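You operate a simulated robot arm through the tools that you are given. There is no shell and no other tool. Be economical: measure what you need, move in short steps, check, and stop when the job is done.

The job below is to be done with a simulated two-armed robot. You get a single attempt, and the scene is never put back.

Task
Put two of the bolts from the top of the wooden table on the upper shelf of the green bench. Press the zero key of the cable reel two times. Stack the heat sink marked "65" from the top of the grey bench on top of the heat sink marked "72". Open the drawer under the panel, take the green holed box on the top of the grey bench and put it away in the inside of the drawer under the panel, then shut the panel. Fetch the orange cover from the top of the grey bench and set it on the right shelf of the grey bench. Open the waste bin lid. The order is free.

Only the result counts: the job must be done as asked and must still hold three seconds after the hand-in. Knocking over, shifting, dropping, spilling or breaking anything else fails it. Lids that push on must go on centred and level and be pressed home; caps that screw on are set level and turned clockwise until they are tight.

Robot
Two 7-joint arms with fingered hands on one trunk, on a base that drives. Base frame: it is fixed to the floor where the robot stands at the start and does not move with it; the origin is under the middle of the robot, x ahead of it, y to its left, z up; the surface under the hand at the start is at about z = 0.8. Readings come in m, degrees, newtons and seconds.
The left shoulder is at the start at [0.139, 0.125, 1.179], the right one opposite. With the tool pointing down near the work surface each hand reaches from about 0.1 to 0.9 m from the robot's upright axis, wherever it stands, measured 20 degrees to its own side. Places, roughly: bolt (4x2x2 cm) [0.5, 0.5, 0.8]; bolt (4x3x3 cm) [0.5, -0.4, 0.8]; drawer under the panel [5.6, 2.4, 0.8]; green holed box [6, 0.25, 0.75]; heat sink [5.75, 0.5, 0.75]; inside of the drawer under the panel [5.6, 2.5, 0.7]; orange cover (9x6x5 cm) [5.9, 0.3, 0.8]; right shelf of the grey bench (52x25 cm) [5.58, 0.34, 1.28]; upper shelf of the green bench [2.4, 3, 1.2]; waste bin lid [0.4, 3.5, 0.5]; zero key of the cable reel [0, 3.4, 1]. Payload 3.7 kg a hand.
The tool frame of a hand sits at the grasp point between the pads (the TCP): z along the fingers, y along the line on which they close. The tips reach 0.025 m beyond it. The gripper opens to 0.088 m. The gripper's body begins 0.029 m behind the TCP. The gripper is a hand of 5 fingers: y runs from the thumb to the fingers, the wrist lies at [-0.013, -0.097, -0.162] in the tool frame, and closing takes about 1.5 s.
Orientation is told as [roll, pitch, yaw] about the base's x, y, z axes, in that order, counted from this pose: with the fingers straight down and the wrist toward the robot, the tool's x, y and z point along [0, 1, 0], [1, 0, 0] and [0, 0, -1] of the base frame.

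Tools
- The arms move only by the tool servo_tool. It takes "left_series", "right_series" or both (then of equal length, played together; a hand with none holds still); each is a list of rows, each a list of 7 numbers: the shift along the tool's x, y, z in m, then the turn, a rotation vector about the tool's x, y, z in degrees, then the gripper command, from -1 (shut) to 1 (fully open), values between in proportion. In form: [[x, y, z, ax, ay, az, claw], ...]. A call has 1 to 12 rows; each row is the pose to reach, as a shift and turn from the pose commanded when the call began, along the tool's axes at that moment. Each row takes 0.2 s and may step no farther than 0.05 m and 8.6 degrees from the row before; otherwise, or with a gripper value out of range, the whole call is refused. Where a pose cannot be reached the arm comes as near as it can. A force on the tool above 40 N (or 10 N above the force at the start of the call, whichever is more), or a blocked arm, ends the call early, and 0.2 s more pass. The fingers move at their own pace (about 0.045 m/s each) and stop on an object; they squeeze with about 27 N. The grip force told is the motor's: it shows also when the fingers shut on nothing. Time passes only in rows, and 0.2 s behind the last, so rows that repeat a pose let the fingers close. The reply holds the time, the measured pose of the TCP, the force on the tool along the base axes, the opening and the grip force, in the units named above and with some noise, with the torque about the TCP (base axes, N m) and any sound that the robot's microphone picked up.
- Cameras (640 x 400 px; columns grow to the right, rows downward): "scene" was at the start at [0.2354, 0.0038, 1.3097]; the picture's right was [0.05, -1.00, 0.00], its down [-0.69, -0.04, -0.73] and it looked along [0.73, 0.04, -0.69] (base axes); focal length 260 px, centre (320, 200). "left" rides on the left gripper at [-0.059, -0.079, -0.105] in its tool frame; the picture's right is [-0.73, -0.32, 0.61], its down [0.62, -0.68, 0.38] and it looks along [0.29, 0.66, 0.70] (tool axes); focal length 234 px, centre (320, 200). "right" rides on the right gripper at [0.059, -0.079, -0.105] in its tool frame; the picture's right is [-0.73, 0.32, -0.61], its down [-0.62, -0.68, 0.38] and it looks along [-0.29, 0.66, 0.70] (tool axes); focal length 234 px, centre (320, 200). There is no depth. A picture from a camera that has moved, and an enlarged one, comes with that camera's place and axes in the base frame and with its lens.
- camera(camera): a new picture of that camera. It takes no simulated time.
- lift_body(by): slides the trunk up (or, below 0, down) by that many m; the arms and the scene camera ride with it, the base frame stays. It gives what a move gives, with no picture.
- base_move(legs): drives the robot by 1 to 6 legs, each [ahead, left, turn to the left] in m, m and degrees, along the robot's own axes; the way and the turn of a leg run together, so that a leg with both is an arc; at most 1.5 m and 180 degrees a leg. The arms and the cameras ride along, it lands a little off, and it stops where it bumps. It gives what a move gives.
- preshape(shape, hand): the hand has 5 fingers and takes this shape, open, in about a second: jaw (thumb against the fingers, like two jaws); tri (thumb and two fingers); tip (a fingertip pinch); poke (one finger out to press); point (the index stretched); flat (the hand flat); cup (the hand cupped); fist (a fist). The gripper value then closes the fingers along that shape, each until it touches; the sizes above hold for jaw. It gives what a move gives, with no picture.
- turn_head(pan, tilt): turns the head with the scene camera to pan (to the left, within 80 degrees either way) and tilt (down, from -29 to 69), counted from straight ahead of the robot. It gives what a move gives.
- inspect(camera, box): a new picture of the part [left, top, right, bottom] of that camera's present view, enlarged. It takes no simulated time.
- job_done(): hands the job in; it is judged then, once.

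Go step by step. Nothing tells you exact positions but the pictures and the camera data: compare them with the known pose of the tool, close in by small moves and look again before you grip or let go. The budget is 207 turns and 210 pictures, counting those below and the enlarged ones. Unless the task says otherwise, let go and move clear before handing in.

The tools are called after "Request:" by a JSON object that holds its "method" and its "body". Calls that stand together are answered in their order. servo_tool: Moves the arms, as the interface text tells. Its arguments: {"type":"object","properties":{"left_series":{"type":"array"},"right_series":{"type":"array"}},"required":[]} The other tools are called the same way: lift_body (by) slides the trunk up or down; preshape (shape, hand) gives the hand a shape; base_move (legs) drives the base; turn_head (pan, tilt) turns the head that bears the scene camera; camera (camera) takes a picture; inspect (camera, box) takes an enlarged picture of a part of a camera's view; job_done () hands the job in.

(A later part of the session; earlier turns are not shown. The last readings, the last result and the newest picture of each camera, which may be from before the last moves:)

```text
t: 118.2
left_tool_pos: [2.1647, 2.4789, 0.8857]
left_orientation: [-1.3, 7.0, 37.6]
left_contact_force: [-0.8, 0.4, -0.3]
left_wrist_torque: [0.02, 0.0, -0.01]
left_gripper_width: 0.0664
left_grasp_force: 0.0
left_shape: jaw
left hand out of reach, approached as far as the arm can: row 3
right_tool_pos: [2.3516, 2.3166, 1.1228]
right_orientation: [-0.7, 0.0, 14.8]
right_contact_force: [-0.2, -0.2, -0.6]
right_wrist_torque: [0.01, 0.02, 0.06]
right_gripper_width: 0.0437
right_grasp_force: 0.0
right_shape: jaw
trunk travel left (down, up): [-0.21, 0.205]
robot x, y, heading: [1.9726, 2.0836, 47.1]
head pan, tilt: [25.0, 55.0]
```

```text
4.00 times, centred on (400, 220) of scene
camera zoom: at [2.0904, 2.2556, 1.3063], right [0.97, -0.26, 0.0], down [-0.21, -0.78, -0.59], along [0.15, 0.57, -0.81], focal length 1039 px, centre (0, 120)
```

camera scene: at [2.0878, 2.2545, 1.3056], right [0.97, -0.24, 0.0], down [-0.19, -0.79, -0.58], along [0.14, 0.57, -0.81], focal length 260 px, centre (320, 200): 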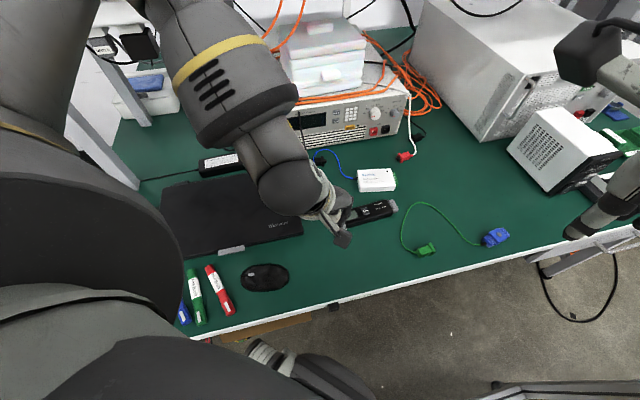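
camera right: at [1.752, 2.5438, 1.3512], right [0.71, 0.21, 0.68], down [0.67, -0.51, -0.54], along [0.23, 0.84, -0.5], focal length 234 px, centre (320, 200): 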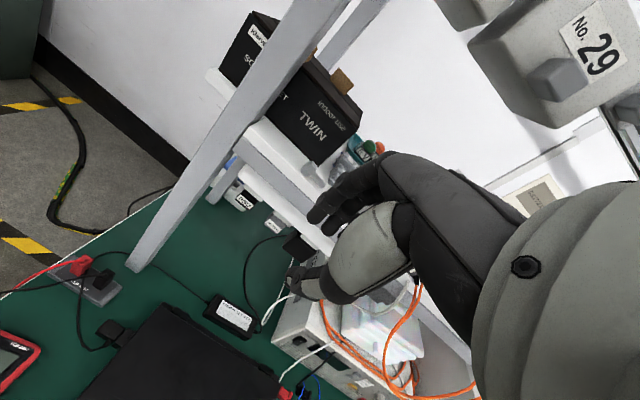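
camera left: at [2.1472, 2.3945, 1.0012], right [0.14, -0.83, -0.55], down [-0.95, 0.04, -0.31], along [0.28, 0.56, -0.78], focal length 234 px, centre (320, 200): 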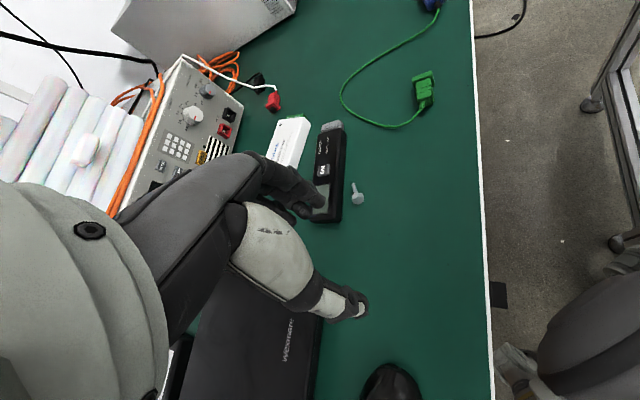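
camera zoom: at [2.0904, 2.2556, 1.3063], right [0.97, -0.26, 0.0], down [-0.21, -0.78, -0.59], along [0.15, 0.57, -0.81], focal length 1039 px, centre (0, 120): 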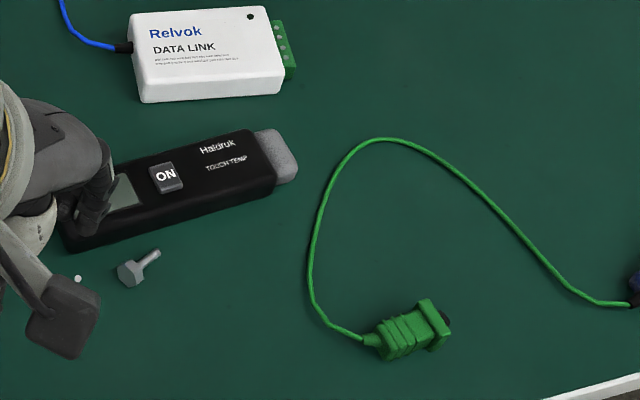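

The bolt lies at about (2.225, 2.499), 3 cm from the recorder, axis about 23°. I raise the trunk, back the base off and turn right so the left arm gets a comfortable angle.

Request:
{"method": "lift_body", "body": {"by": 0.1}}

Request:
{"method": "base_move", "body": {"legs": [[-0.15, 0.0, 0], [0, 0, -17]]}}

Request:
{"method": "turn_head", "body": {"pan": 25, "tilt": 50}}

Request:
{"method": "camera", "body": {"camera": "scene"}}

```text
t: 119.5
left_tool_pos: [2.1648, 2.4805, 0.9863]
left_orientation: [-1.3, 7.0, 37.7]
left_contact_force: [0.3, -0.1, -0.3]
left_wrist_torque: [0.01, -0.01, 0.0]
left_gripper_width: 0.0664
left_grasp_force: 0.0
left_shape: jaw
right_tool_pos: [2.3516, 2.3171, 1.2233]
right_orientation: [-0.6, 0.1, 14.7]
right_contact_force: [0.5, 0.6, 0.0]
right_wrist_torque: [-0.01, 0.02, 0.06]
right_gripper_width: 0.0435
right_grasp_force: 0.0
right_shape: jaw
trunk travel left (down, up): [-0.31, 0.105]
robot x, y, heading: [1.9737, 2.0834, 47.3]
head pan, tilt: [25.0, 55.0]
```

```text
t: 121.9
left_tool_pos: [2.171, 2.2968, 0.9865]
left_orientation: [-1.3, 6.9, 20.7]
left_contact_force: [0.1, 0.2, -0.1]
left_wrist_torque: [-0.05, 0.0, -0.03]
left_gripper_width: 0.0664
left_grasp_force: 0.1
left_shape: jaw
right_tool_pos: [2.3019, 2.0861, 1.2239]
right_orientation: [-0.6, 0.0, -2.4]
right_contact_force: [-0.8, -0.7, 0.6]
right_wrist_torque: [-0.01, -0.02, -0.06]
right_gripper_width: 0.0438
right_grasp_force: 0.1
right_shape: jaw
trunk travel left (down, up): [-0.31, 0.105]
robot x, y, heading: [1.8724, 1.9713, 30.3]
head pan, tilt: [25.0, 55.0]
```

```text
t: 122.5
left_tool_pos: [2.1706, 2.297, 0.9874]
left_orientation: [-1.3, 7.0, 20.6]
left_contact_force: [-0.2, 0.3, 0.6]
left_wrist_torque: [-0.02, 0.02, -0.02]
left_gripper_width: 0.066
left_grasp_force: 0.0
left_shape: jaw
right_tool_pos: [2.3015, 2.0863, 1.2251]
right_orientation: [-0.6, 0.1, -2.4]
right_contact_force: [0.0, 0.2, -0.8]
right_wrist_torque: [-0.03, 0.02, 0.01]
right_gripper_width: 0.0439
right_grasp_force: 0.0
right_shape: jaw
trunk travel left (down, up): [-0.31, 0.105]
robot x, y, heading: [1.8706, 1.9729, 30.4]
head pan, tilt: [25.0, 50.0]
```

```text
115 pictures are left
camera scene: at [1.9686, 2.065, 1.4149], right [0.82, -0.57, 0.0], down [-0.44, -0.63, -0.64], along [0.37, 0.53, -0.77], focal length 260 px, centre (320, 200)
```

scene: 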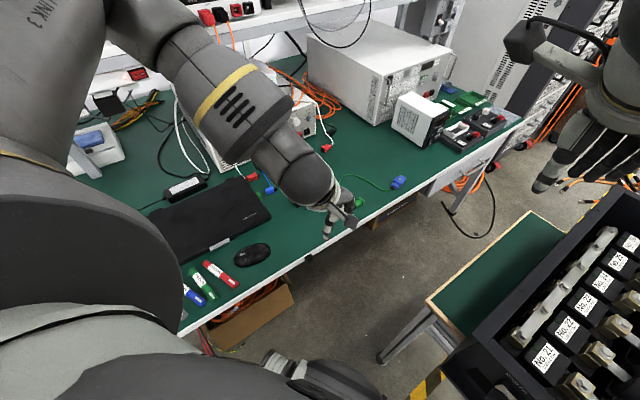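

Request:
{"method": "servo_tool", "body": {"left_series": [[0.035, 0.025, 0, -3.5, 0, 0, 0.5], [0.07, 0.05, 0, -7, 0, 0, 0.5], [0.105, 0.075, 0, -7, 0, 0, 0], [0.135, 0.1, 0, -7, 0, 0, 0], [0.165, 0.124, 0, -7, 0, 0, -0.2]]}}

Request:
{"method": "servo_tool", "body": {"left_series": [[0, 0, 0, 0, 0, -8, -0.2], [0, 0, 0, 0, 0, -16, -0.2], [0, 0, 0, 0, 0, -24, -0.2], [0, 0, 0, 0, 0, -32, -0.2], [0, 0, 0, 0, 0, -40, -0.2], [0, 0, 0, 0, 0, -48, -0.2], [0, 0, 0, 0, 0, -56, -0.2], [0, 0, 0, 0, 0, -64, -0.2], [0, 0, 0, 0, 0, -72, -0.2], [0, 0, 0, 0, 0, -80, -0.2], [0, 0, 0, 0, 0, -88, -0.2]]}}

Request:
{"method": "camera", "body": {"camera": "left"}}

Request:
{"method": "camera", "body": {"camera": "scene"}}

```text
t: 123.7
left_tool_pos: [2.2281, 2.4949, 0.9675]
left_orientation: [-1.3, 0.1, 20.8]
left_contact_force: [-0.6, 0.2, -0.3]
left_wrist_torque: [-0.02, 0.0, -0.01]
left_gripper_width: 0.0354
left_grasp_force: 0.1
left_shape: jaw
right_tool_pos: [2.3014, 2.0861, 1.2242]
right_orientation: [-0.5, 0.0, -2.4]
right_contact_force: [-0.5, -0.2, -0.1]
right_wrist_torque: [-0.02, 0.0, -0.01]
right_gripper_width: 0.0437
right_grasp_force: 0.1
right_shape: jaw
trunk travel left (down, up): [-0.31, 0.105]
robot x, y, heading: [1.8721, 1.9726, 30.4]
head pan, tilt: [25.0, 50.0]
```

```text
t: 126.1
left_tool_pos: [2.1914, 2.5022, 1.0013]
left_orientation: [0.0, 1.2, 108.9]
left_contact_force: [0.0, -0.3, 0.6]
left_wrist_torque: [-0.01, 0.03, -0.02]
left_gripper_width: 0.0357
left_grasp_force: 0.1
left_shape: jaw
left hand out of reach, approached as far as the arm can: row 6, 7, 8, 9, 10, 11
right_tool_pos: [2.3017, 2.0861, 1.224]
right_orientation: [-0.5, -0.1, -2.4]
right_contact_force: [0.3, -0.2, 0.2]
right_wrist_torque: [0.01, 0.02, -0.02]
right_gripper_width: 0.0435
right_grasp_force: 0.1
right_shape: jaw
trunk travel left (down, up): [-0.31, 0.105]
robot x, y, heading: [1.8711, 1.9704, 30.3]
head pan, tilt: [25.0, 50.0]
```

```text
114 pictures are left
camera left: at [2.2711, 2.4487, 1.1067], right [0.8, -0.08, -0.6], down [-0.37, -0.86, -0.37], along [-0.48, 0.51, -0.71], focal length 234 px, centre (320, 200)
```

left: 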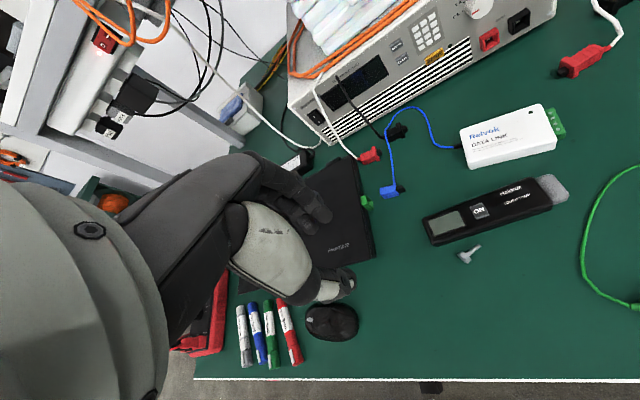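

```text
113 pictures are left
camera scene: at [1.9686, 2.0649, 1.415], right [0.82, -0.57, 0.0], down [-0.44, -0.63, -0.64], along [0.37, 0.53, -0.77], focal length 260 px, centre (320, 200)
```

scene: 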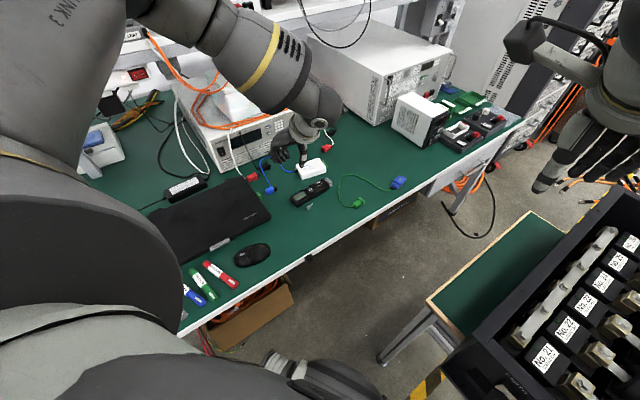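

For this bolt the right hand has the natural angle if I face the bench. I pull the left hand up and in, and reposition the base facing the bench.

Request:
{"method": "servo_tool", "body": {"left_series": [[0, -0.04, -0.03, 0, 0, 8, 0], [0, -0.08, -0.06, 0, 0, 16, 0], [0, -0.12, -0.09, 0, 0, 24, 0], [0, -0.15, -0.12, 0, 0, 32, 0], [0, -0.16, -0.15, 0, 0, 40, 0], [0, -0.16, -0.18, 0, 0, 48, 0]]}}

Request:
{"method": "base_move", "body": {"legs": [[0, 0, 57], [0.07, -0.06, 0]]}}

Request:
{"method": "turn_head", "body": {"pan": -20, "tilt": 52}}

Request:
{"method": "camera", "body": {"camera": "scene"}}

```text
t: 127.5
left_tool_pos: [2.2414, 2.3529, 1.184]
left_orientation: [-1.0, 0.9, 60.7]
left_contact_force: [-0.1, 1.0, 0.1]
left_wrist_torque: [0.02, -0.01, -0.01]
left_gripper_width: 0.0437
left_grasp_force: 0.1
left_shape: jaw
right_tool_pos: [2.3006, 2.0847, 1.224]
right_orientation: [-0.6, 0.0, -2.2]
right_contact_force: [0.3, -0.4, -0.2]
right_wrist_torque: [-0.01, -0.01, 0.0]
right_gripper_width: 0.0437
right_grasp_force: 0.0
right_shape: jaw
trunk travel left (down, up): [-0.31, 0.105]
robot x, y, heading: [1.8729, 1.9746, 30.0]
head pan, tilt: [25.0, 50.0]
```

```text
t: 131.3
left_tool_pos: [1.8109, 2.5566, 1.1838]
left_orientation: [-1.0, 0.9, 118.6]
left_contact_force: [-0.3, 0.0, 0.1]
left_wrist_torque: [-0.02, 0.03, -0.02]
left_gripper_width: 0.0438
left_grasp_force: 0.0
left_shape: jaw
right_tool_pos: [2.0688, 2.463, 1.225]
right_orientation: [-0.5, 0.0, 55.3]
right_contact_force: [-0.1, 0.4, -0.6]
right_wrist_torque: [-0.02, -0.02, -0.01]
right_gripper_width: 0.0436
right_grasp_force: 0.1
right_shape: jaw
trunk travel left (down, up): [-0.31, 0.105]
robot x, y, heading: [1.9325, 2.0398, 87.5]
head pan, tilt: [25.0, 50.0]
```

```text
t: 132.4
left_tool_pos: [1.8107, 2.5575, 1.1842]
left_orientation: [-1.1, 0.9, 118.5]
left_contact_force: [-0.5, -0.4, 0.3]
left_wrist_torque: [0.02, 0.01, 0.0]
left_gripper_width: 0.0437
left_grasp_force: 0.0
left_shape: jaw
right_tool_pos: [2.0671, 2.4613, 1.2246]
right_orientation: [-0.6, -0.1, 55.4]
right_contact_force: [0.3, -0.4, -0.1]
right_wrist_torque: [-0.02, 0.02, -0.03]
right_gripper_width: 0.0435
right_grasp_force: 0.2
right_shape: jaw
trunk travel left (down, up): [-0.31, 0.105]
robot x, y, heading: [1.9333, 2.0387, 87.8]
head pan, tilt: [-20.0, 52.0]
```

```text
112 pictures are left
camera scene: at [1.9663, 2.167, 1.4123], right [0.93, -0.38, 0.0], down [-0.3, -0.73, -0.62], along [0.23, 0.57, -0.79], focal length 260 px, centre (320, 200)
```

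scene: 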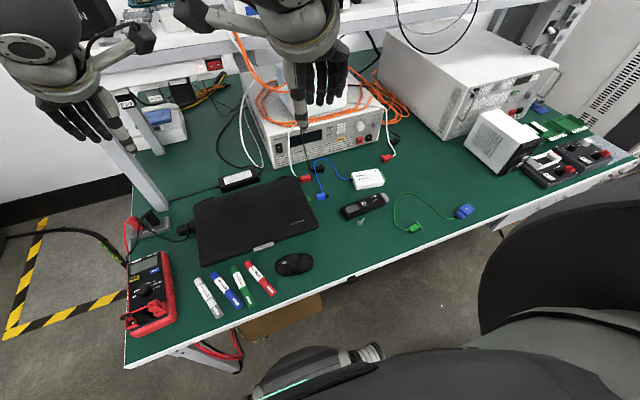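

Request:
{"method": "inspect", "body": {"camera": "scene", "box": [322, 190, 402, 240]}}

Request:
{"method": "servo_tool", "body": {"right_series": [[-0.03, 0, 0, 0, 0, -8, 0], [-0.06, 0, 0, 0, 0, -16, 0], [-0.09, -0.01, 0, 0, 0, -24, 0], [-0.11, -0.01, 0, 0, 0, -32, 0], [-0.11, -0.01, 0.03, 0, 0, -40, 0], [-0.11, -0.01, 0.06, 0, 0, -48, 0], [-0.11, -0.01, 0.1, 0, 0, -53, -0.1], [-0.11, -0.01, 0.14, 0, 0, -53, -0.1], [-0.11, -0.01, 0.18, 0, 0, -53, -0.1], [-0.11, -0.01, 0.22, 0, 0, -53, -0.1]]}}

Request:
{"method": "camera", "body": {"camera": "right"}}

```text
8.00 times, centred on (362, 215) of scene
camera zoom: at [1.9663, 2.167, 1.4123], right [0.93, -0.38, 0.0], down [-0.3, -0.73, -0.62], along [0.23, 0.57, -0.79], focal length 2077 px, centre (-16, 80)
```

zoom: 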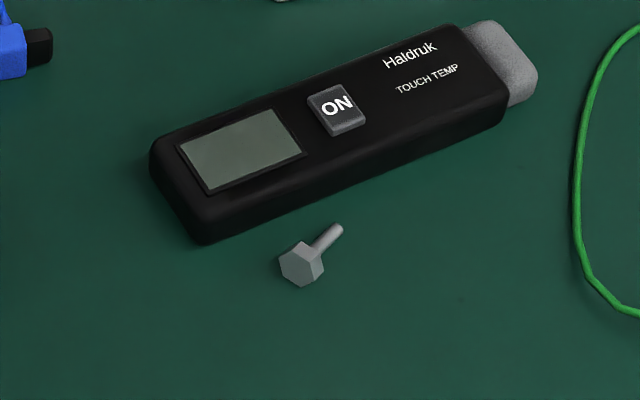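

```text
t: 134.6
left_tool_pos: [1.8108, 2.557, 1.1842]
left_orientation: [-1.1, 0.9, 118.4]
left_contact_force: [0.0, -0.2, 0.2]
left_wrist_torque: [-0.04, -0.02, 0.02]
left_gripper_width: 0.0438
left_grasp_force: 0.1
left_shape: jaw
right_tool_pos: [2.1545, 2.3973, 1.0007]
right_orientation: [-0.2, 0.5, 108.4]
right_contact_force: [-0.5, 0.3, -0.3]
right_wrist_torque: [0.0, 0.02, 0.0]
right_gripper_width: 0.0398
right_grasp_force: 0.2
right_shape: jaw
right hand out of reach, approached as far as the arm can: row 3, 4, 5, 6, 7, 8, 9, 10
trunk travel left (down, up): [-0.31, 0.105]
robot x, y, heading: [1.9352, 2.0411, 88.0]
head pan, tilt: [-20.0, 52.0]
```

```text
110 pictures are left
camera right: at [2.1229, 2.3037, 1.1066], right [0.58, 0.54, 0.61], down [0.81, -0.45, -0.38], along [0.07, 0.71, -0.7], focal length 234 px, centre (320, 200)
```

right: 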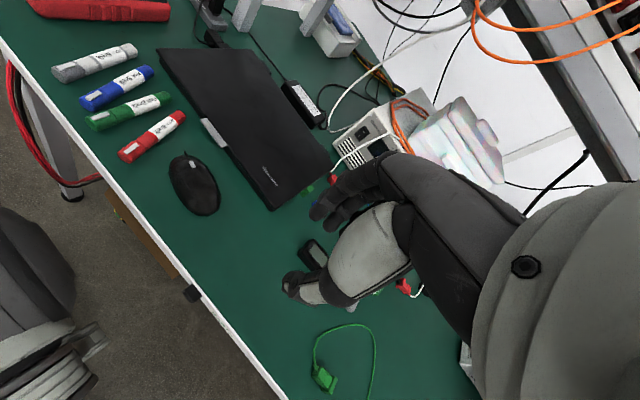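

The bolt head is at about (2.222, 2.496), axis about 27°. I move the right hand above it at the matching yaw and part-way down.

Request:
{"method": "servo_tool", "body": {"right_series": [[-0.03, 0.02, 0, 0, 0, 0, -0.1], [-0.06, 0.04, 0, 0, 0, 0, -0.1], [-0.101, 0.06, 0, 0, 0, 0, -0.1], [-0.101, 0.068, 0.03, 0, 0, 0, -0.1], [-0.101, 0.068, 0.07, 0, 0, 0, -0.1], [-0.101, 0.068, 0.1, 0, 0, 0, -0.1]]}}

Request:
{"method": "camera", "body": {"camera": "right"}}

Request:
{"method": "inspect", "body": {"camera": "scene", "box": [282, 150, 442, 250]}}

```text
t: 136.0
left_tool_pos: [1.8095, 2.5565, 1.1832]
left_orientation: [-1.0, 0.8, 118.4]
left_contact_force: [0.9, 0.1, 0.6]
left_wrist_torque: [0.0, 0.02, -0.04]
left_gripper_width: 0.0436
left_grasp_force: 0.1
left_shape: jaw
right_tool_pos: [2.2399, 2.4894, 0.9349]
right_orientation: [-0.2, 0.4, 108.5]
right_contact_force: [-0.5, 1.2, 0.1]
right_wrist_torque: [-0.01, 0.0, -0.02]
right_gripper_width: 0.0399
right_grasp_force: 0.0
right_shape: jaw
right hand out of reach, approached as far as the arm can: row 5, 6
trunk travel left (down, up): [-0.31, 0.105]
robot x, y, heading: [1.9314, 2.0413, 87.7]
head pan, tilt: [-20.0, 52.0]
```

```text
109 pictures are left
camera right: at [2.2085, 2.3963, 1.0404], right [0.58, 0.54, 0.61], down [0.81, -0.45, -0.37], along [0.07, 0.71, -0.7], focal length 234 px, centre (320, 200)
```

right: 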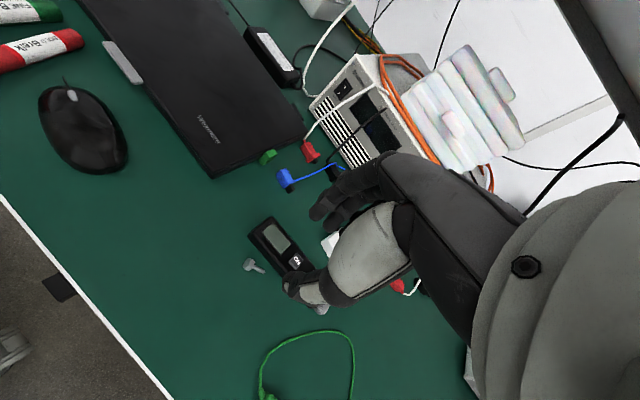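

```text
4.00 times, centred on (362, 200) of scene
camera zoom: at [1.9667, 2.1664, 1.4124], right [0.93, -0.38, 0.0], down [-0.3, -0.73, -0.62], along [0.23, 0.57, -0.79], focal length 1039 px, centre (152, 200)
```

zoom: 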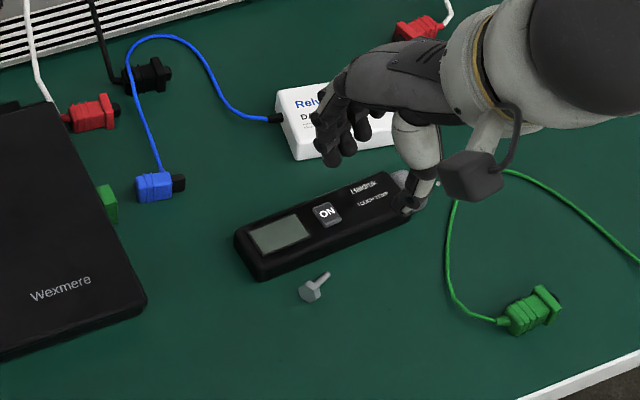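

Request:
{"method": "lift_body", "body": {"by": -0.06}}

Request:
{"method": "camera", "body": {"camera": "right"}}

Request:
{"method": "inspect", "body": {"camera": "scene", "box": [282, 150, 442, 250]}}

```text
t: 137.0
left_tool_pos: [1.8103, 2.5566, 1.1243]
left_orientation: [-1.1, 0.7, 118.6]
left_contact_force: [0.2, -0.2, 0.1]
left_wrist_torque: [0.03, 0.01, 0.02]
left_gripper_width: 0.0437
left_grasp_force: 0.1
left_shape: jaw
right_tool_pos: [2.2364, 2.4909, 0.8789]
right_orientation: [-0.3, 0.3, 108.3]
right_contact_force: [0.3, -0.4, 0.1]
right_wrist_torque: [0.02, -0.01, 0.03]
right_gripper_width: 0.04
right_grasp_force: 0.2
right_shape: jaw
trunk travel left (down, up): [-0.25, 0.165]
robot x, y, heading: [1.9301, 2.0381, 87.9]
head pan, tilt: [-20.0, 52.0]
```

```text
107 pictures are left
camera right: at [2.2066, 2.3961, 0.9835], right [0.58, 0.54, 0.61], down [0.81, -0.45, -0.38], along [0.07, 0.71, -0.7], focal length 234 px, centre (320, 200)
```

right: 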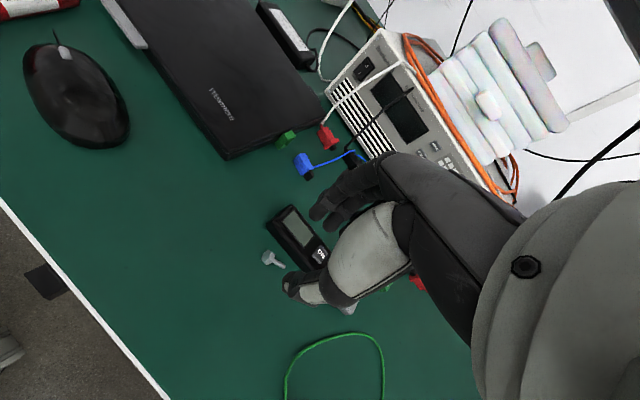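

```text
4.00 times, centred on (362, 200) of scene
camera zoom: at [1.9687, 2.2083, 1.3509], right [0.92, -0.39, 0.0], down [-0.31, -0.73, -0.62], along [0.24, 0.57, -0.79], focal length 1039 px, centre (152, 200)
```

zoom: 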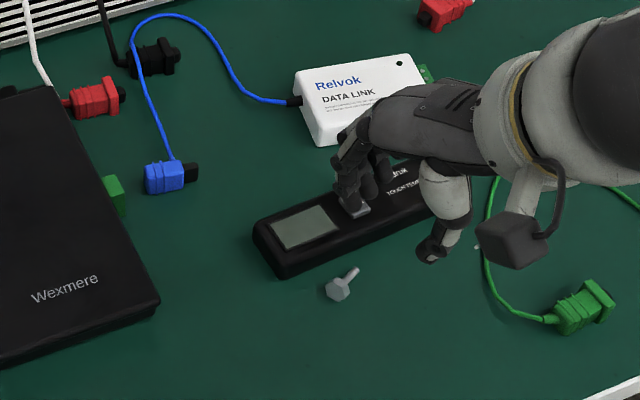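

The grasp point is right over the head. I narrow the opening to about 2.8 cm and descend beside the recorder.

Request:
{"method": "servo_tool", "body": {"right_series": [[-0.004, -0.002, 0, 0, 0, 0, -0.36], [-0.004, -0.002, 0.01, 0, 0, 0, -0.36], [-0.004, -0.002, 0.025, 0, 0, 0, -0.36], [-0.004, -0.002, 0.04, 0, 0, 0, -0.36], [-0.004, -0.002, 0.052, 0, 0, 0, -0.36]]}}

Request:
{"method": "inspect", "body": {"camera": "right", "box": [220, 170, 380, 320]}}

Request:
{"method": "inspect", "body": {"camera": "scene", "box": [312, 170, 442, 250]}}

```text
t: 138.2
left_tool_pos: [1.81, 2.5563, 1.1238]
left_orientation: [-1.0, 0.9, 118.5]
left_contact_force: [0.0, 0.4, -0.6]
left_wrist_torque: [-0.01, 0.01, -0.01]
left_gripper_width: 0.0437
left_grasp_force: 0.1
left_shape: jaw
right_tool_pos: [2.2538, 2.4926, 0.8545]
right_orientation: [-0.4, 0.6, 108.3]
right_contact_force: [0.2, 0.0, 0.4]
right_wrist_torque: [0.0, -0.01, -0.02]
right_gripper_width: 0.0288
right_grasp_force: 0.1
right_shape: jaw
right hand out of reach, approached as far as the arm can: row 3, 4, 5
trunk travel left (down, up): [-0.25, 0.165]
robot x, y, heading: [1.9393, 2.0421, 87.6]
head pan, tilt: [-20.0, 52.0]
```

```text
2.67 times, centred on (300, 245) of right
camera zoom: at [2.2232, 2.3989, 0.9605], right [0.58, 0.54, 0.61], down [0.81, -0.45, -0.37], along [0.07, 0.71, -0.7], focal length 624 px, centre (373, 80)
```

zoom: 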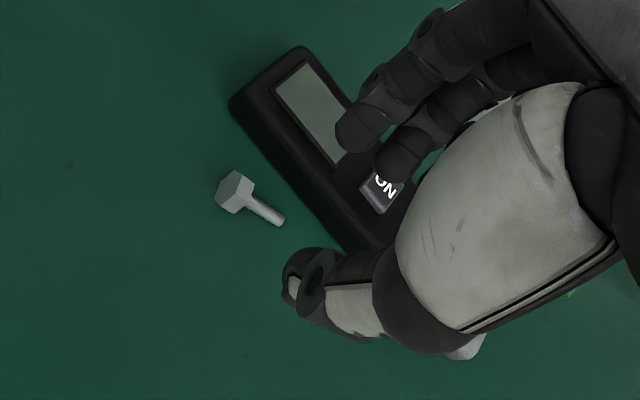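

```text
4.92 times, centred on (377, 210) of scene
camera zoom: at [1.968, 2.2102, 1.3507], right [0.93, -0.38, 0.0], down [-0.3, -0.73, -0.62], along [0.23, 0.57, -0.79], focal length 1278 px, centre (39, 151)
```

zoom: 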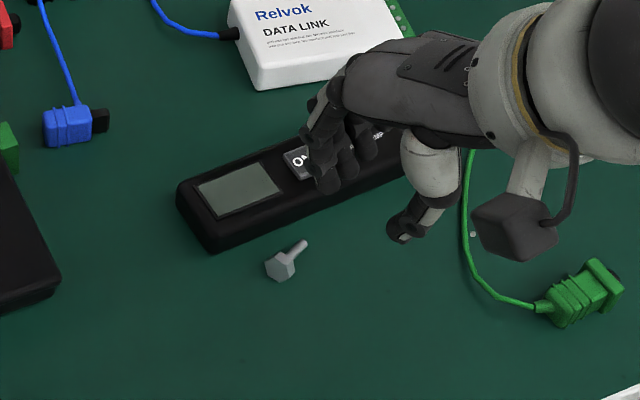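

The arm is at its limit low down; I raise the hand command back and lower the trunk instead.

Request:
{"method": "servo_tool", "body": {"right_series": [[0, 0, -0.03, 0, 0, 0, -0.36], [0, 0, -0.062, 0, 0, 0, -0.36]]}}

Request:
{"method": "lift_body", "body": {"by": -0.055}}

Request:
{"method": "inspect", "body": {"camera": "right", "box": [220, 170, 380, 320]}}

Request:
{"method": "inspect", "body": {"camera": "scene", "box": [312, 170, 442, 250]}}

```text
t: 138.8
left_tool_pos: [1.8101, 2.5571, 1.1232]
left_orientation: [-1.0, 0.8, 118.5]
left_contact_force: [0.2, -0.7, 0.6]
left_wrist_torque: [-0.03, 0.02, 0.04]
left_gripper_width: 0.0437
left_grasp_force: 0.0
left_shape: jaw
right_tool_pos: [2.2528, 2.4919, 0.9172]
right_orientation: [-0.4, 0.4, 108.4]
right_contact_force: [-0.1, 0.3, 0.3]
right_wrist_torque: [0.04, 0.0, 0.02]
right_gripper_width: 0.0285
right_grasp_force: 0.2
right_shape: jaw
trunk travel left (down, up): [-0.25, 0.165]
robot x, y, heading: [1.9379, 2.0424, 87.8]
head pan, tilt: [-20.0, 52.0]
```

```text
t: 139.8
left_tool_pos: [1.81, 2.5553, 1.0695]
left_orientation: [-1.1, 0.7, 118.6]
left_contact_force: [0.0, -0.1, 0.4]
left_wrist_torque: [-0.01, 0.0, 0.0]
left_gripper_width: 0.0438
left_grasp_force: 0.1
left_shape: jaw
right_tool_pos: [2.2525, 2.4914, 0.8624]
right_orientation: [-0.2, 0.3, 108.4]
right_contact_force: [-0.3, -0.8, 0.2]
right_wrist_torque: [0.0, 0.02, 0.0]
right_gripper_width: 0.0284
right_grasp_force: 0.2
right_shape: jaw
trunk travel left (down, up): [-0.195, 0.22]
robot x, y, heading: [1.9333, 2.0393, 87.8]
head pan, tilt: [-20.0, 52.0]
```

```text
2.67 times, centred on (300, 245) of right
camera zoom: at [2.2217, 2.3977, 0.9676], right [0.58, 0.54, 0.61], down [0.81, -0.45, -0.38], along [0.07, 0.71, -0.7], focal length 624 px, centre (373, 80)
```

zoom: 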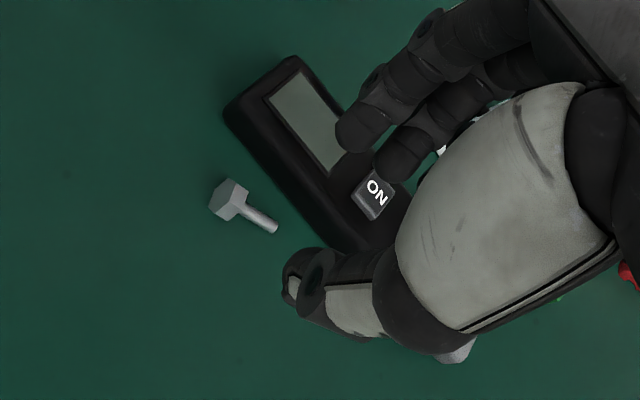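

```text
4.92 times, centred on (377, 210) of scene
camera zoom: at [1.9806, 2.2563, 1.2912], right [0.85, -0.53, 0.0], down [-0.42, -0.68, -0.6], along [0.32, 0.51, -0.8], focal length 1278 px, centre (39, 151)
```

zoom: 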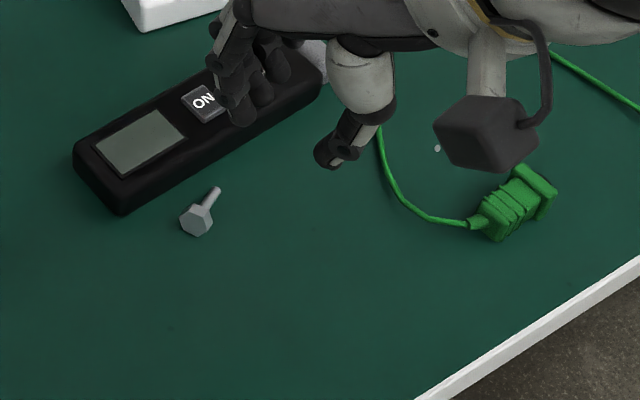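

Request:
{"method": "servo_tool", "body": {"right_series": [[0.005, 0.004, 0, 0, 0, 0, -0.3], [0.005, 0.004, 0.015, 0, 0, 0, -0.3], [0.005, 0.004, 0.03, 0, 0, 0, -0.3], [0.005, 0.004, 0.04, 0, 0, 0, -0.3]]}}

Request:
{"method": "inspect", "body": {"camera": "right", "box": [220, 170, 380, 320]}}

Request:
{"method": "inspect", "body": {"camera": "scene", "box": [312, 170, 442, 250]}}

```text
t: 140.8
left_tool_pos: [1.8099, 2.5581, 1.0684]
left_orientation: [-1.0, 0.8, 118.4]
left_contact_force: [0.2, 0.0, -0.3]
left_wrist_torque: [0.01, 0.01, 0.03]
left_gripper_width: 0.0435
left_grasp_force: 0.0
left_shape: jaw
right_tool_pos: [2.2462, 2.4941, 0.8231]
right_orientation: [-0.3, 0.4, 108.4]
right_contact_force: [-0.5, 0.0, 0.6]
right_wrist_torque: [0.03, 0.01, 0.01]
right_gripper_width: 0.0305
right_grasp_force: 0.0
right_shape: jaw
trunk travel left (down, up): [-0.195, 0.22]
robot x, y, heading: [1.9328, 2.0372, 88.0]
head pan, tilt: [-20.0, 52.0]
```

```text
2.67 times, centred on (300, 245) of right
camera zoom: at [2.2157, 2.4007, 0.9268], right [0.58, 0.54, 0.61], down [0.81, -0.45, -0.38], along [0.07, 0.71, -0.7], focal length 624 px, centre (373, 80)
```

zoom: 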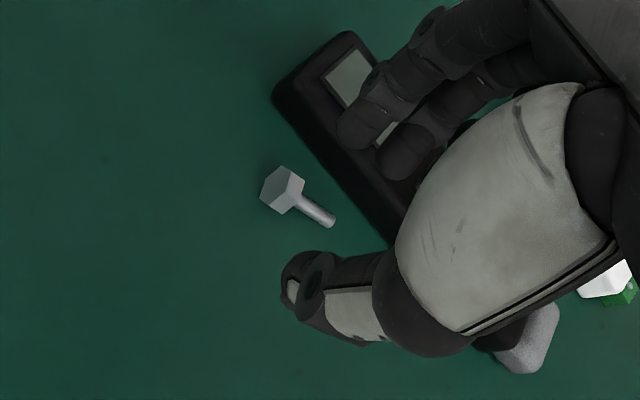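

```text
4.92 times, centred on (377, 210) of scene
camera zoom: at [1.9682, 2.2673, 1.2945], right [0.94, -0.34, 0.0], down [-0.27, -0.72, -0.64], along [0.22, 0.6, -0.77], focal length 1278 px, centre (39, 151)
```

zoom: 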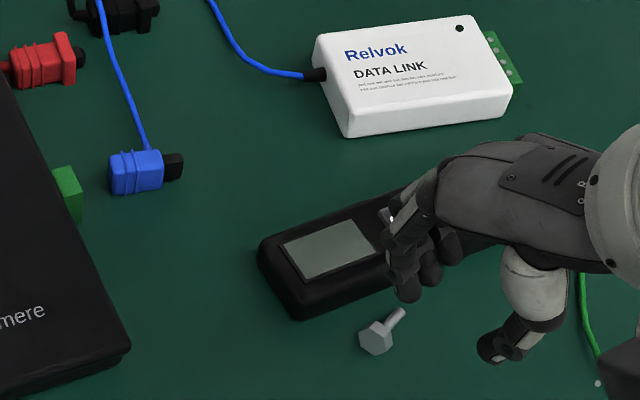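

Triangulating from both views shows the bench top is lower than I assumed (z about 0.72) and the bolt centre is at about (2.253, 2.533, 0.73). I shift over it and lower the trunk.

Request:
{"method": "servo_tool", "body": {"right_series": [[-0.01, 0.018, 0, 0, 0, 0, -0.3], [-0.019, 0.035, 0, 0, 0, 0, -0.3]]}}

Request:
{"method": "lift_body", "body": {"by": -0.03}}

Request:
{"method": "inspect", "body": {"camera": "right", "box": [220, 170, 380, 320]}}

Request:
{"method": "inspect", "body": {"camera": "scene", "box": [312, 150, 442, 230]}}

```text
t: 141.4
left_tool_pos: [1.8098, 2.5566, 1.0679]
left_orientation: [-1.0, 0.8, 118.5]
left_contact_force: [0.6, 0.4, 0.6]
left_wrist_torque: [0.01, 0.02, -0.01]
left_gripper_width: 0.0438
left_grasp_force: 0.0
left_shape: jaw
right_tool_pos: [2.2536, 2.5331, 0.8214]
right_orientation: [-0.4, 0.4, 108.4]
right_contact_force: [-0.2, 0.2, -0.2]
right_wrist_torque: [-0.02, 0.0, 0.02]
right_gripper_width: 0.0306
right_grasp_force: 0.1
right_shape: jaw
trunk travel left (down, up): [-0.195, 0.22]
robot x, y, heading: [1.9342, 2.0405, 87.7]
head pan, tilt: [-20.0, 52.0]
```

```text
t: 142.1
left_tool_pos: [1.8102, 2.5544, 1.0396]
left_orientation: [-1.2, 0.7, 118.5]
left_contact_force: [0.3, -0.5, 0.4]
left_wrist_torque: [0.03, -0.04, -0.02]
left_gripper_width: 0.0436
left_grasp_force: 0.0
left_shape: jaw
right_tool_pos: [2.2535, 2.5322, 0.7929]
right_orientation: [-0.3, 0.2, 108.3]
right_contact_force: [0.8, 0.2, 0.3]
right_wrist_torque: [0.01, 0.01, 0.0]
right_gripper_width: 0.0306
right_grasp_force: 0.0
right_shape: jaw
trunk travel left (down, up): [-0.165, 0.25]
robot x, y, heading: [1.9366, 2.0413, 87.8]
head pan, tilt: [-20.0, 52.0]
```

```text
2.67 times, centred on (300, 245) of right
camera zoom: at [2.2229, 2.4389, 0.8977], right [0.58, 0.54, 0.61], down [0.81, -0.45, -0.38], along [0.07, 0.71, -0.7], focal length 624 px, centre (373, 80)
```

zoom: 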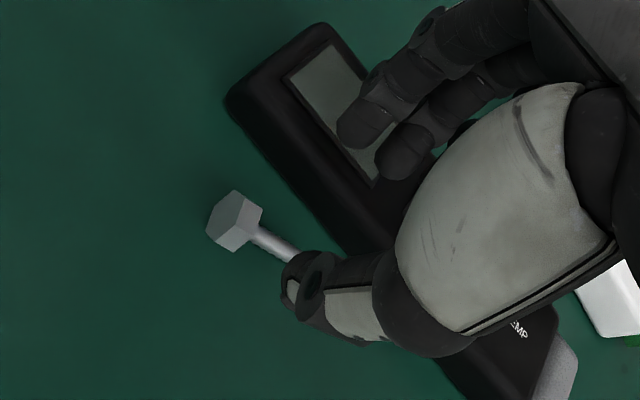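

```text
4.92 times, centred on (377, 190) of scene
camera zoom: at [1.976, 2.2969, 1.2638], right [0.9, -0.43, 0.0], down [-0.32, -0.68, -0.66], along [0.28, 0.59, -0.75], focal length 1278 px, centre (39, 249)
```

zoom: 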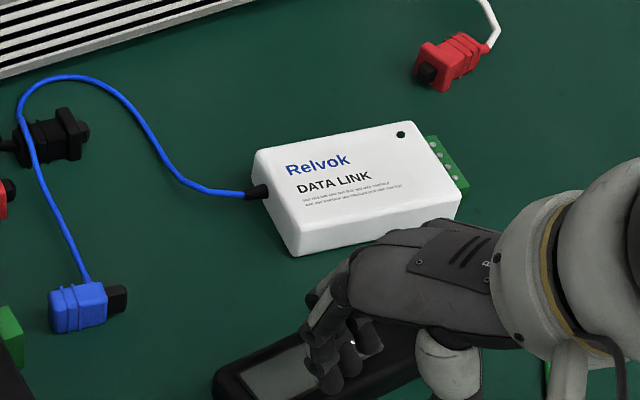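

The bolt lies too close to the recorder (about 1 cm) to straddle it crosswise. I'll instead grip it lengthwise: raise the hand and turn it to yaw about 15°, if the arm allows.

Request:
{"method": "servo_tool", "body": {"right_series": [[0, 0, -0.04, 0, 0, 0, 0], [0, 0, -0.08, 0, 0, 8, 0], [0, 0, -0.09, 0, 0, 16, 0], [0, 0, -0.09, 0, 0, 24, 0], [0, 0, -0.09, 0, 0, 32, 0], [0, 0, -0.09, 0, 0, 40, 0], [0, 0, -0.09, 0, 0, 48, 0], [0, 0, -0.09, 0, 0, 56, 0], [0, 0, -0.09, 0, 0, 64, 0], [0, 0, -0.09, 0, 0, 72, 0.1], [0, 0, -0.09, 0, 0, 80, 0.1], [0, 0, -0.09, 0, 0, 88, 0.1]]}}

Request:
{"method": "camera", "body": {"camera": "right"}}

Request:
{"method": "camera", "body": {"camera": "scene"}}

```text
t: 144.7
left_tool_pos: [1.811, 2.5569, 1.0377]
left_orientation: [-1.1, 0.9, 118.5]
left_contact_force: [0.0, -0.8, 0.1]
left_wrist_torque: [-0.01, 0.0, -0.01]
left_gripper_width: 0.0434
left_grasp_force: 0.0
left_shape: jaw
right_tool_pos: [2.2537, 2.5334, 0.8827]
right_orientation: [-0.6, -0.3, 20.3]
right_contact_force: [-0.1, 0.4, -0.5]
right_wrist_torque: [0.0, 0.02, -0.03]
right_gripper_width: 0.0479
right_grasp_force: 0.1
right_shape: jaw
trunk travel left (down, up): [-0.165, 0.25]
robot x, y, heading: [1.9333, 2.0429, 87.9]
head pan, tilt: [-20.0, 52.0]
```

```text
97 pictures are left
camera right: at [2.1592, 2.5615, 0.9854], right [0.55, -0.57, 0.61], down [-0.42, -0.82, -0.38], along [0.72, -0.05, -0.69], focal length 234 px, centre (320, 200)
```

right: 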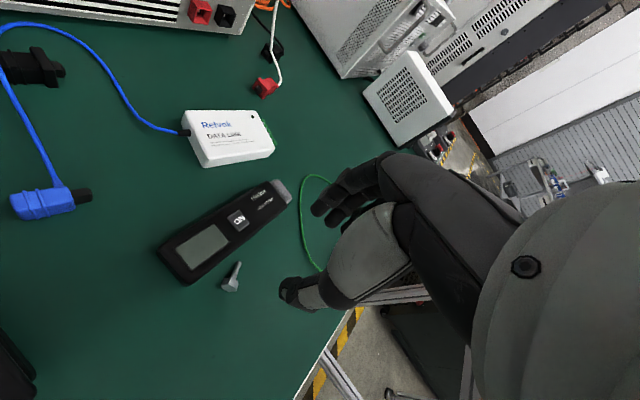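

```text
96 pictures are left
camera scene: at [1.9684, 2.3016, 1.2624], right [0.94, -0.33, 0.0], down [-0.25, -0.72, -0.65], along [0.22, 0.61, -0.76], focal length 260 px, centre (320, 200)
```

scene: 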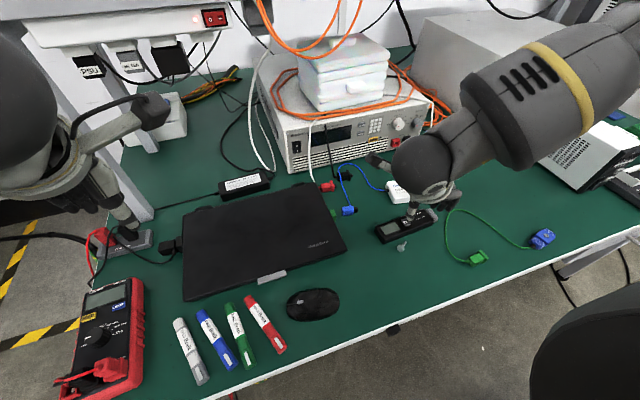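

The arm reaches this yaw. From here the bolt centre is at about (2.254, 2.535) and there's roughly 2 cm to the recorder. I descend with a 5.5 cm opening.

Request:
{"method": "servo_tool", "body": {"right_series": [[0, 0, 0.03, 0, 0, 4, 0.25], [0, 0, 0.06, 0, 0, 4, 0.25], [0, 0, 0.09, 0, 0, 4, 0.25]]}}

Request:
{"method": "lift_body", "body": {"by": -0.025}}

Request:
{"method": "camera", "body": {"camera": "right"}}

```text
t: 145.5
left_tool_pos: [1.8109, 2.5575, 1.0374]
left_orientation: [-1.0, 1.0, 118.6]
left_contact_force: [-0.4, 0.9, -0.7]
left_wrist_torque: [0.03, 0.02, 0.02]
left_gripper_width: 0.0436
left_grasp_force: 0.0
left_shape: jaw
right_tool_pos: [2.2564, 2.5335, 0.7898]
right_orientation: [-0.4, -0.3, 16.3]
right_contact_force: [0.2, -0.8, 0.0]
right_wrist_torque: [0.0, -0.01, -0.03]
right_gripper_width: 0.0545
right_grasp_force: 0.1
right_shape: jaw
trunk travel left (down, up): [-0.165, 0.25]
robot x, y, heading: [1.9311, 2.0386, 88.0]
head pan, tilt: [-20.0, 52.0]
```

```text
t: 146.2
left_tool_pos: [1.8109, 2.5563, 1.0162]
left_orientation: [-1.0, 0.8, 118.6]
left_contact_force: [-0.5, 0.8, 0.6]
left_wrist_torque: [0.0, -0.02, 0.01]
left_gripper_width: 0.0437
left_grasp_force: 0.0
left_shape: jaw
right_tool_pos: [2.2548, 2.5323, 0.7689]
right_orientation: [-0.2, -0.2, 16.4]
right_contact_force: [-0.2, -0.1, -1.0]
right_wrist_torque: [0.02, -0.01, 0.03]
right_gripper_width: 0.0546
right_grasp_force: 0.1
right_shape: jaw
trunk travel left (down, up): [-0.14, 0.275]
robot x, y, heading: [1.9331, 2.0402, 87.8]
head pan, tilt: [-20.0, 52.0]
```

```text
95 pictures are left
camera right: at [2.1615, 2.5664, 0.872], right [0.51, -0.6, 0.61], down [-0.48, -0.79, -0.38], along [0.72, -0.09, -0.69], focal length 234 px, centre (320, 200)
```

right: 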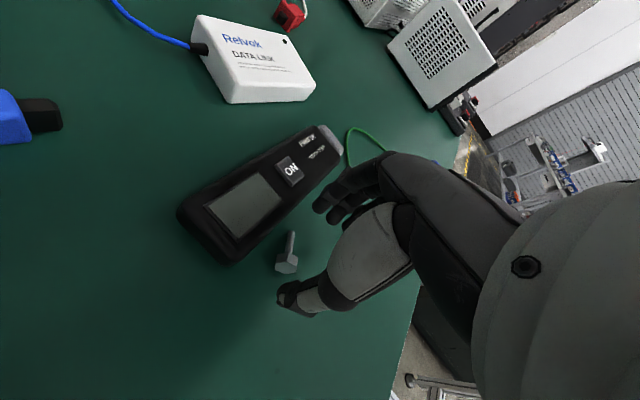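

Request:
{"method": "servo_tool", "body": {"right_series": [[0.004, 0, 0.008, 0, 0, 0, 0.25], [0.004, 0, 0.016, 0, 0, 0, 0.25], [0.004, 0, 0.02, 0, 0, 0, 0.25]]}}

Request:
{"method": "inspect", "body": {"camera": "right", "box": [220, 170, 380, 320]}}

```text
t: 147.0
left_tool_pos: [1.8106, 2.5588, 1.0141]
left_orientation: [-0.9, 1.0, 118.6]
left_contact_force: [0.3, 0.0, 0.0]
left_wrist_torque: [-0.02, 0.03, 0.03]
left_gripper_width: 0.0435
left_grasp_force: 0.0
left_shape: jaw
right_tool_pos: [2.2544, 2.5376, 0.7463]
right_orientation: [-0.5, -0.3, 16.5]
right_contact_force: [0.3, -1.1, 0.6]
right_wrist_torque: [0.03, 0.01, 0.0]
right_gripper_width: 0.0545
right_grasp_force: 0.0
right_shape: jaw
trunk travel left (down, up): [-0.14, 0.275]
robot x, y, heading: [1.9333, 2.0397, 87.5]
head pan, tilt: [-20.0, 52.0]
```

```text
2.67 times, centred on (300, 245) of right
camera zoom: at [2.1611, 2.5714, 0.8504], right [0.51, -0.6, 0.61], down [-0.48, -0.79, -0.38], along [0.72, -0.1, -0.69], focal length 624 px, centre (373, 80)
```

zoom: 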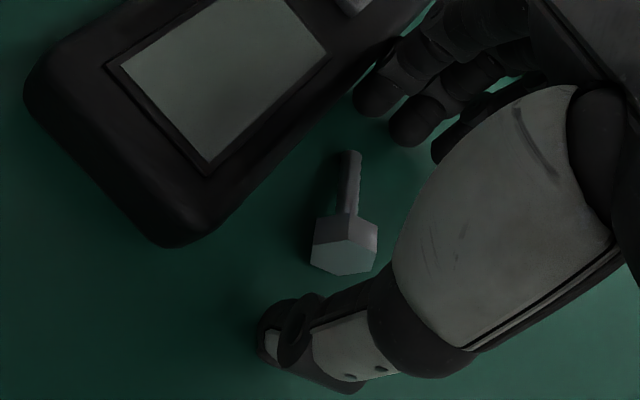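

The bolt is now between thumb and index, lengthwise. Close.

Request:
{"method": "servo_tool", "body": {"right_series": [[-0.002, 0, 0, 0, 0, 0, 0], [-0.002, 0, 0, 0, 0, 0, -0.2], [-0.002, 0, 0, 0, 0, 0, -0.4], [-0.002, 0, 0, 0, 0, 0, -1], [-0.002, 0, 0, 0, 0, 0, -1], [-0.002, 0, 0, 0, 0, 0, -1]]}}

Request:
{"method": "inspect", "body": {"camera": "right", "box": [220, 170, 380, 320]}}

```text
t: 148.4
left_tool_pos: [1.811, 2.5572, 1.014]
left_orientation: [-0.9, 1.0, 118.6]
left_contact_force: [0.0, 0.2, 0.0]
left_wrist_torque: [0.02, 0.03, 0.02]
left_gripper_width: 0.0438
left_grasp_force: 0.0
left_shape: jaw
right_tool_pos: [2.2542, 2.535, 0.7463]
right_orientation: [-0.5, -0.3, 16.2]
right_contact_force: [-0.3, -0.4, 1.4]
right_wrist_torque: [0.05, -0.04, -0.01]
right_gripper_width: 0.0079
right_grasp_force: 26.5
right_shape: jaw
trunk travel left (down, up): [-0.14, 0.275]
robot x, y, heading: [1.934, 2.0385, 87.4]
head pan, tilt: [-20.0, 52.0]
```

```text
2.67 times, centred on (300, 245) of right
camera zoom: at [2.162, 2.5697, 0.8507], right [0.51, -0.6, 0.61], down [-0.48, -0.79, -0.38], along [0.72, -0.1, -0.69], focal length 624 px, centre (373, 80)
```

zoom: 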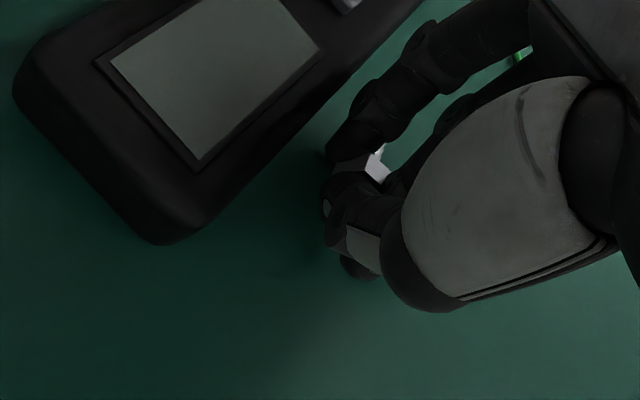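

The bolt turned in the closing and is gripped at 8 mm. I lift and look.

Request:
{"method": "servo_tool", "body": {"right_series": [[0, 0, -0.02, 0, 0, 0, -1], [0, 0, -0.05, 0, 0, 0, -1], [0, 0, -0.09, 0, 0, 0, -1], [0, -0.03, -0.12, 0, 0, 0, -1]]}}

Request:
{"method": "camera", "body": {"camera": "right"}}

Request:
{"method": "inspect", "body": {"camera": "scene", "box": [340, 140, 500, 260]}}

```text
t: 149.4
left_tool_pos: [1.81, 2.5583, 1.0126]
left_orientation: [-0.9, 1.0, 118.6]
left_contact_force: [-0.7, -0.1, 0.2]
left_wrist_torque: [0.0, -0.03, 0.02]
left_gripper_width: 0.0437
left_grasp_force: 0.0
left_shape: jaw
right_tool_pos: [2.2244, 2.5254, 0.8675]
right_orientation: [-0.5, -0.3, 16.4]
right_contact_force: [-0.7, -0.6, -0.5]
right_wrist_torque: [-0.01, 0.01, 0.02]
right_gripper_width: 0.0069
right_grasp_force: 26.9
right_shape: jaw
trunk travel left (down, up): [-0.14, 0.275]
robot x, y, heading: [1.9318, 2.0387, 87.7]
head pan, tilt: [-20.0, 52.0]
```

```text
92 pictures are left
camera right: at [2.1316, 2.5602, 0.9716], right [0.51, -0.6, 0.61], down [-0.47, -0.79, -0.38], along [0.72, -0.1, -0.69], focal length 234 px, centre (320, 200)
```

right: 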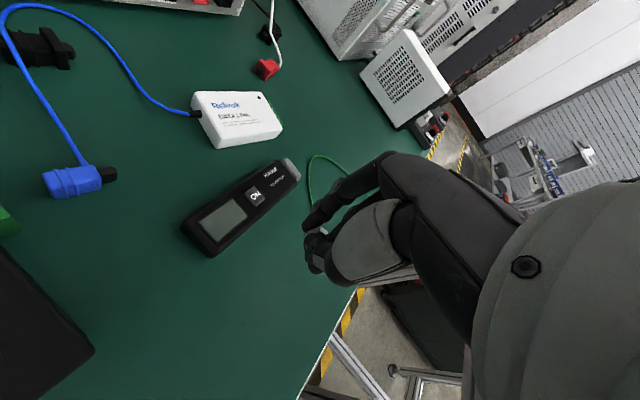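

```text
3.33 times, centred on (420, 200) of scene
camera zoom: at [1.9846, 2.3237, 1.2373], right [0.85, -0.52, 0.0], down [-0.38, -0.62, -0.68], along [0.36, 0.58, -0.73], focal length 866 px, centre (-13, 200)
```

zoom: 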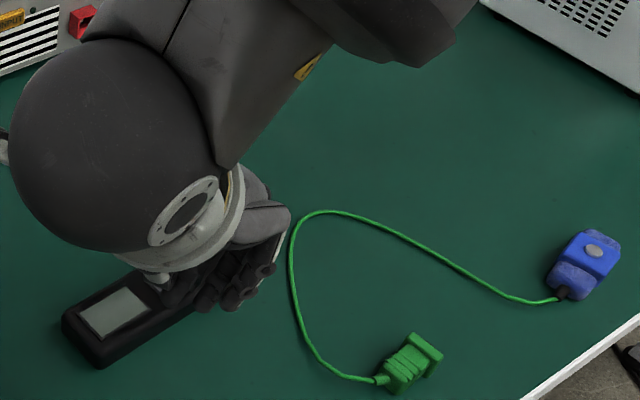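

The bolt is held by its shaft. I raise the trunk, turn the base as for the first placement and bring the right hand to the approach point.

Request:
{"method": "lift_body", "body": {"by": 0.255}}

Request:
{"method": "base_move", "body": {"legs": [[0.0, -0.05, 0], [0.03, 0, 27]]}}

Request:
{"method": "servo_tool", "body": {"right_series": [[0, -0.02, -0.04, 0, 0, -8, -1], [0, -0.02, -0.08, 0, 0, -16, -1], [0, -0.02, -0.11, 0, 0, -24, -1], [0, -0.02, -0.14, 0, 0, -32, -1], [0, -0.02, -0.14, 0, 0, -40, -1], [0, -0.02, -0.14, 0, 0, -49, -1]]}}

Request:
{"method": "camera", "body": {"camera": "right"}}

```text
t: 152.1
left_tool_pos: [1.8117, 2.5596, 1.2683]
left_orientation: [-0.8, 1.0, 118.6]
left_contact_force: [0.1, -0.2, -0.5]
left_wrist_torque: [-0.02, 0.0, -0.02]
left_gripper_width: 0.0438
left_grasp_force: 0.0
left_shape: jaw
right_tool_pos: [2.2254, 2.5275, 1.1214]
right_orientation: [-0.4, -0.2, 16.3]
right_contact_force: [-0.8, 0.0, -0.1]
right_wrist_torque: [-0.03, 0.01, -0.02]
right_gripper_width: 0.007
right_grasp_force: 26.9
right_shape: jaw
trunk travel left (down, up): [-0.395, 0.02]
robot x, y, heading: [1.9357, 2.0423, 88.0]
head pan, tilt: [-20.0, 52.0]
```

```text
t: 154.6
left_tool_pos: [1.631, 2.4717, 1.2692]
left_orientation: [-0.8, 1.0, 145.7]
left_contact_force: [0.0, -0.2, -0.1]
left_wrist_torque: [0.01, 0.01, 0.02]
left_gripper_width: 0.0436
left_grasp_force: 0.0
left_shape: jaw
right_tool_pos: [2.0113, 2.6324, 1.1209]
right_orientation: [-0.3, -0.3, 43.7]
right_contact_force: [0.2, 0.3, 0.2]
right_wrist_torque: [-0.01, 0.03, 0.01]
right_gripper_width: 0.007
right_grasp_force: 27.1
right_shape: jaw
trunk travel left (down, up): [-0.395, 0.02]
robot x, y, heading: [1.9774, 2.0669, 115.0]
head pan, tilt: [-20.0, 52.0]
```

```text
refused: row 6 steps farther than a row can; nothing moved
```

```text
90 pictures are left
camera right: at [1.9143, 2.6212, 1.2251], right [0.73, -0.3, 0.61], down [-0.06, -0.92, -0.38], along [0.68, 0.24, -0.69], focal length 234 px, centre (320, 200)
```

right: 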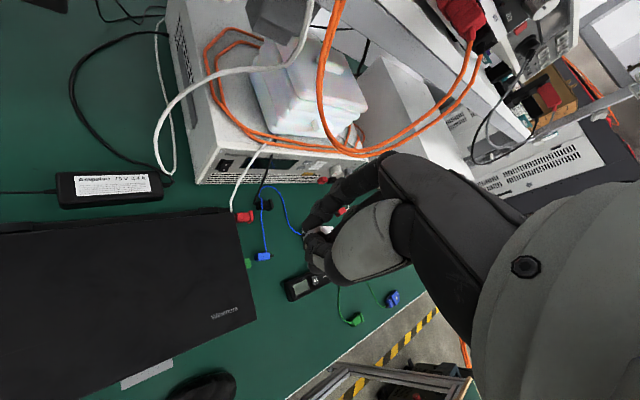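

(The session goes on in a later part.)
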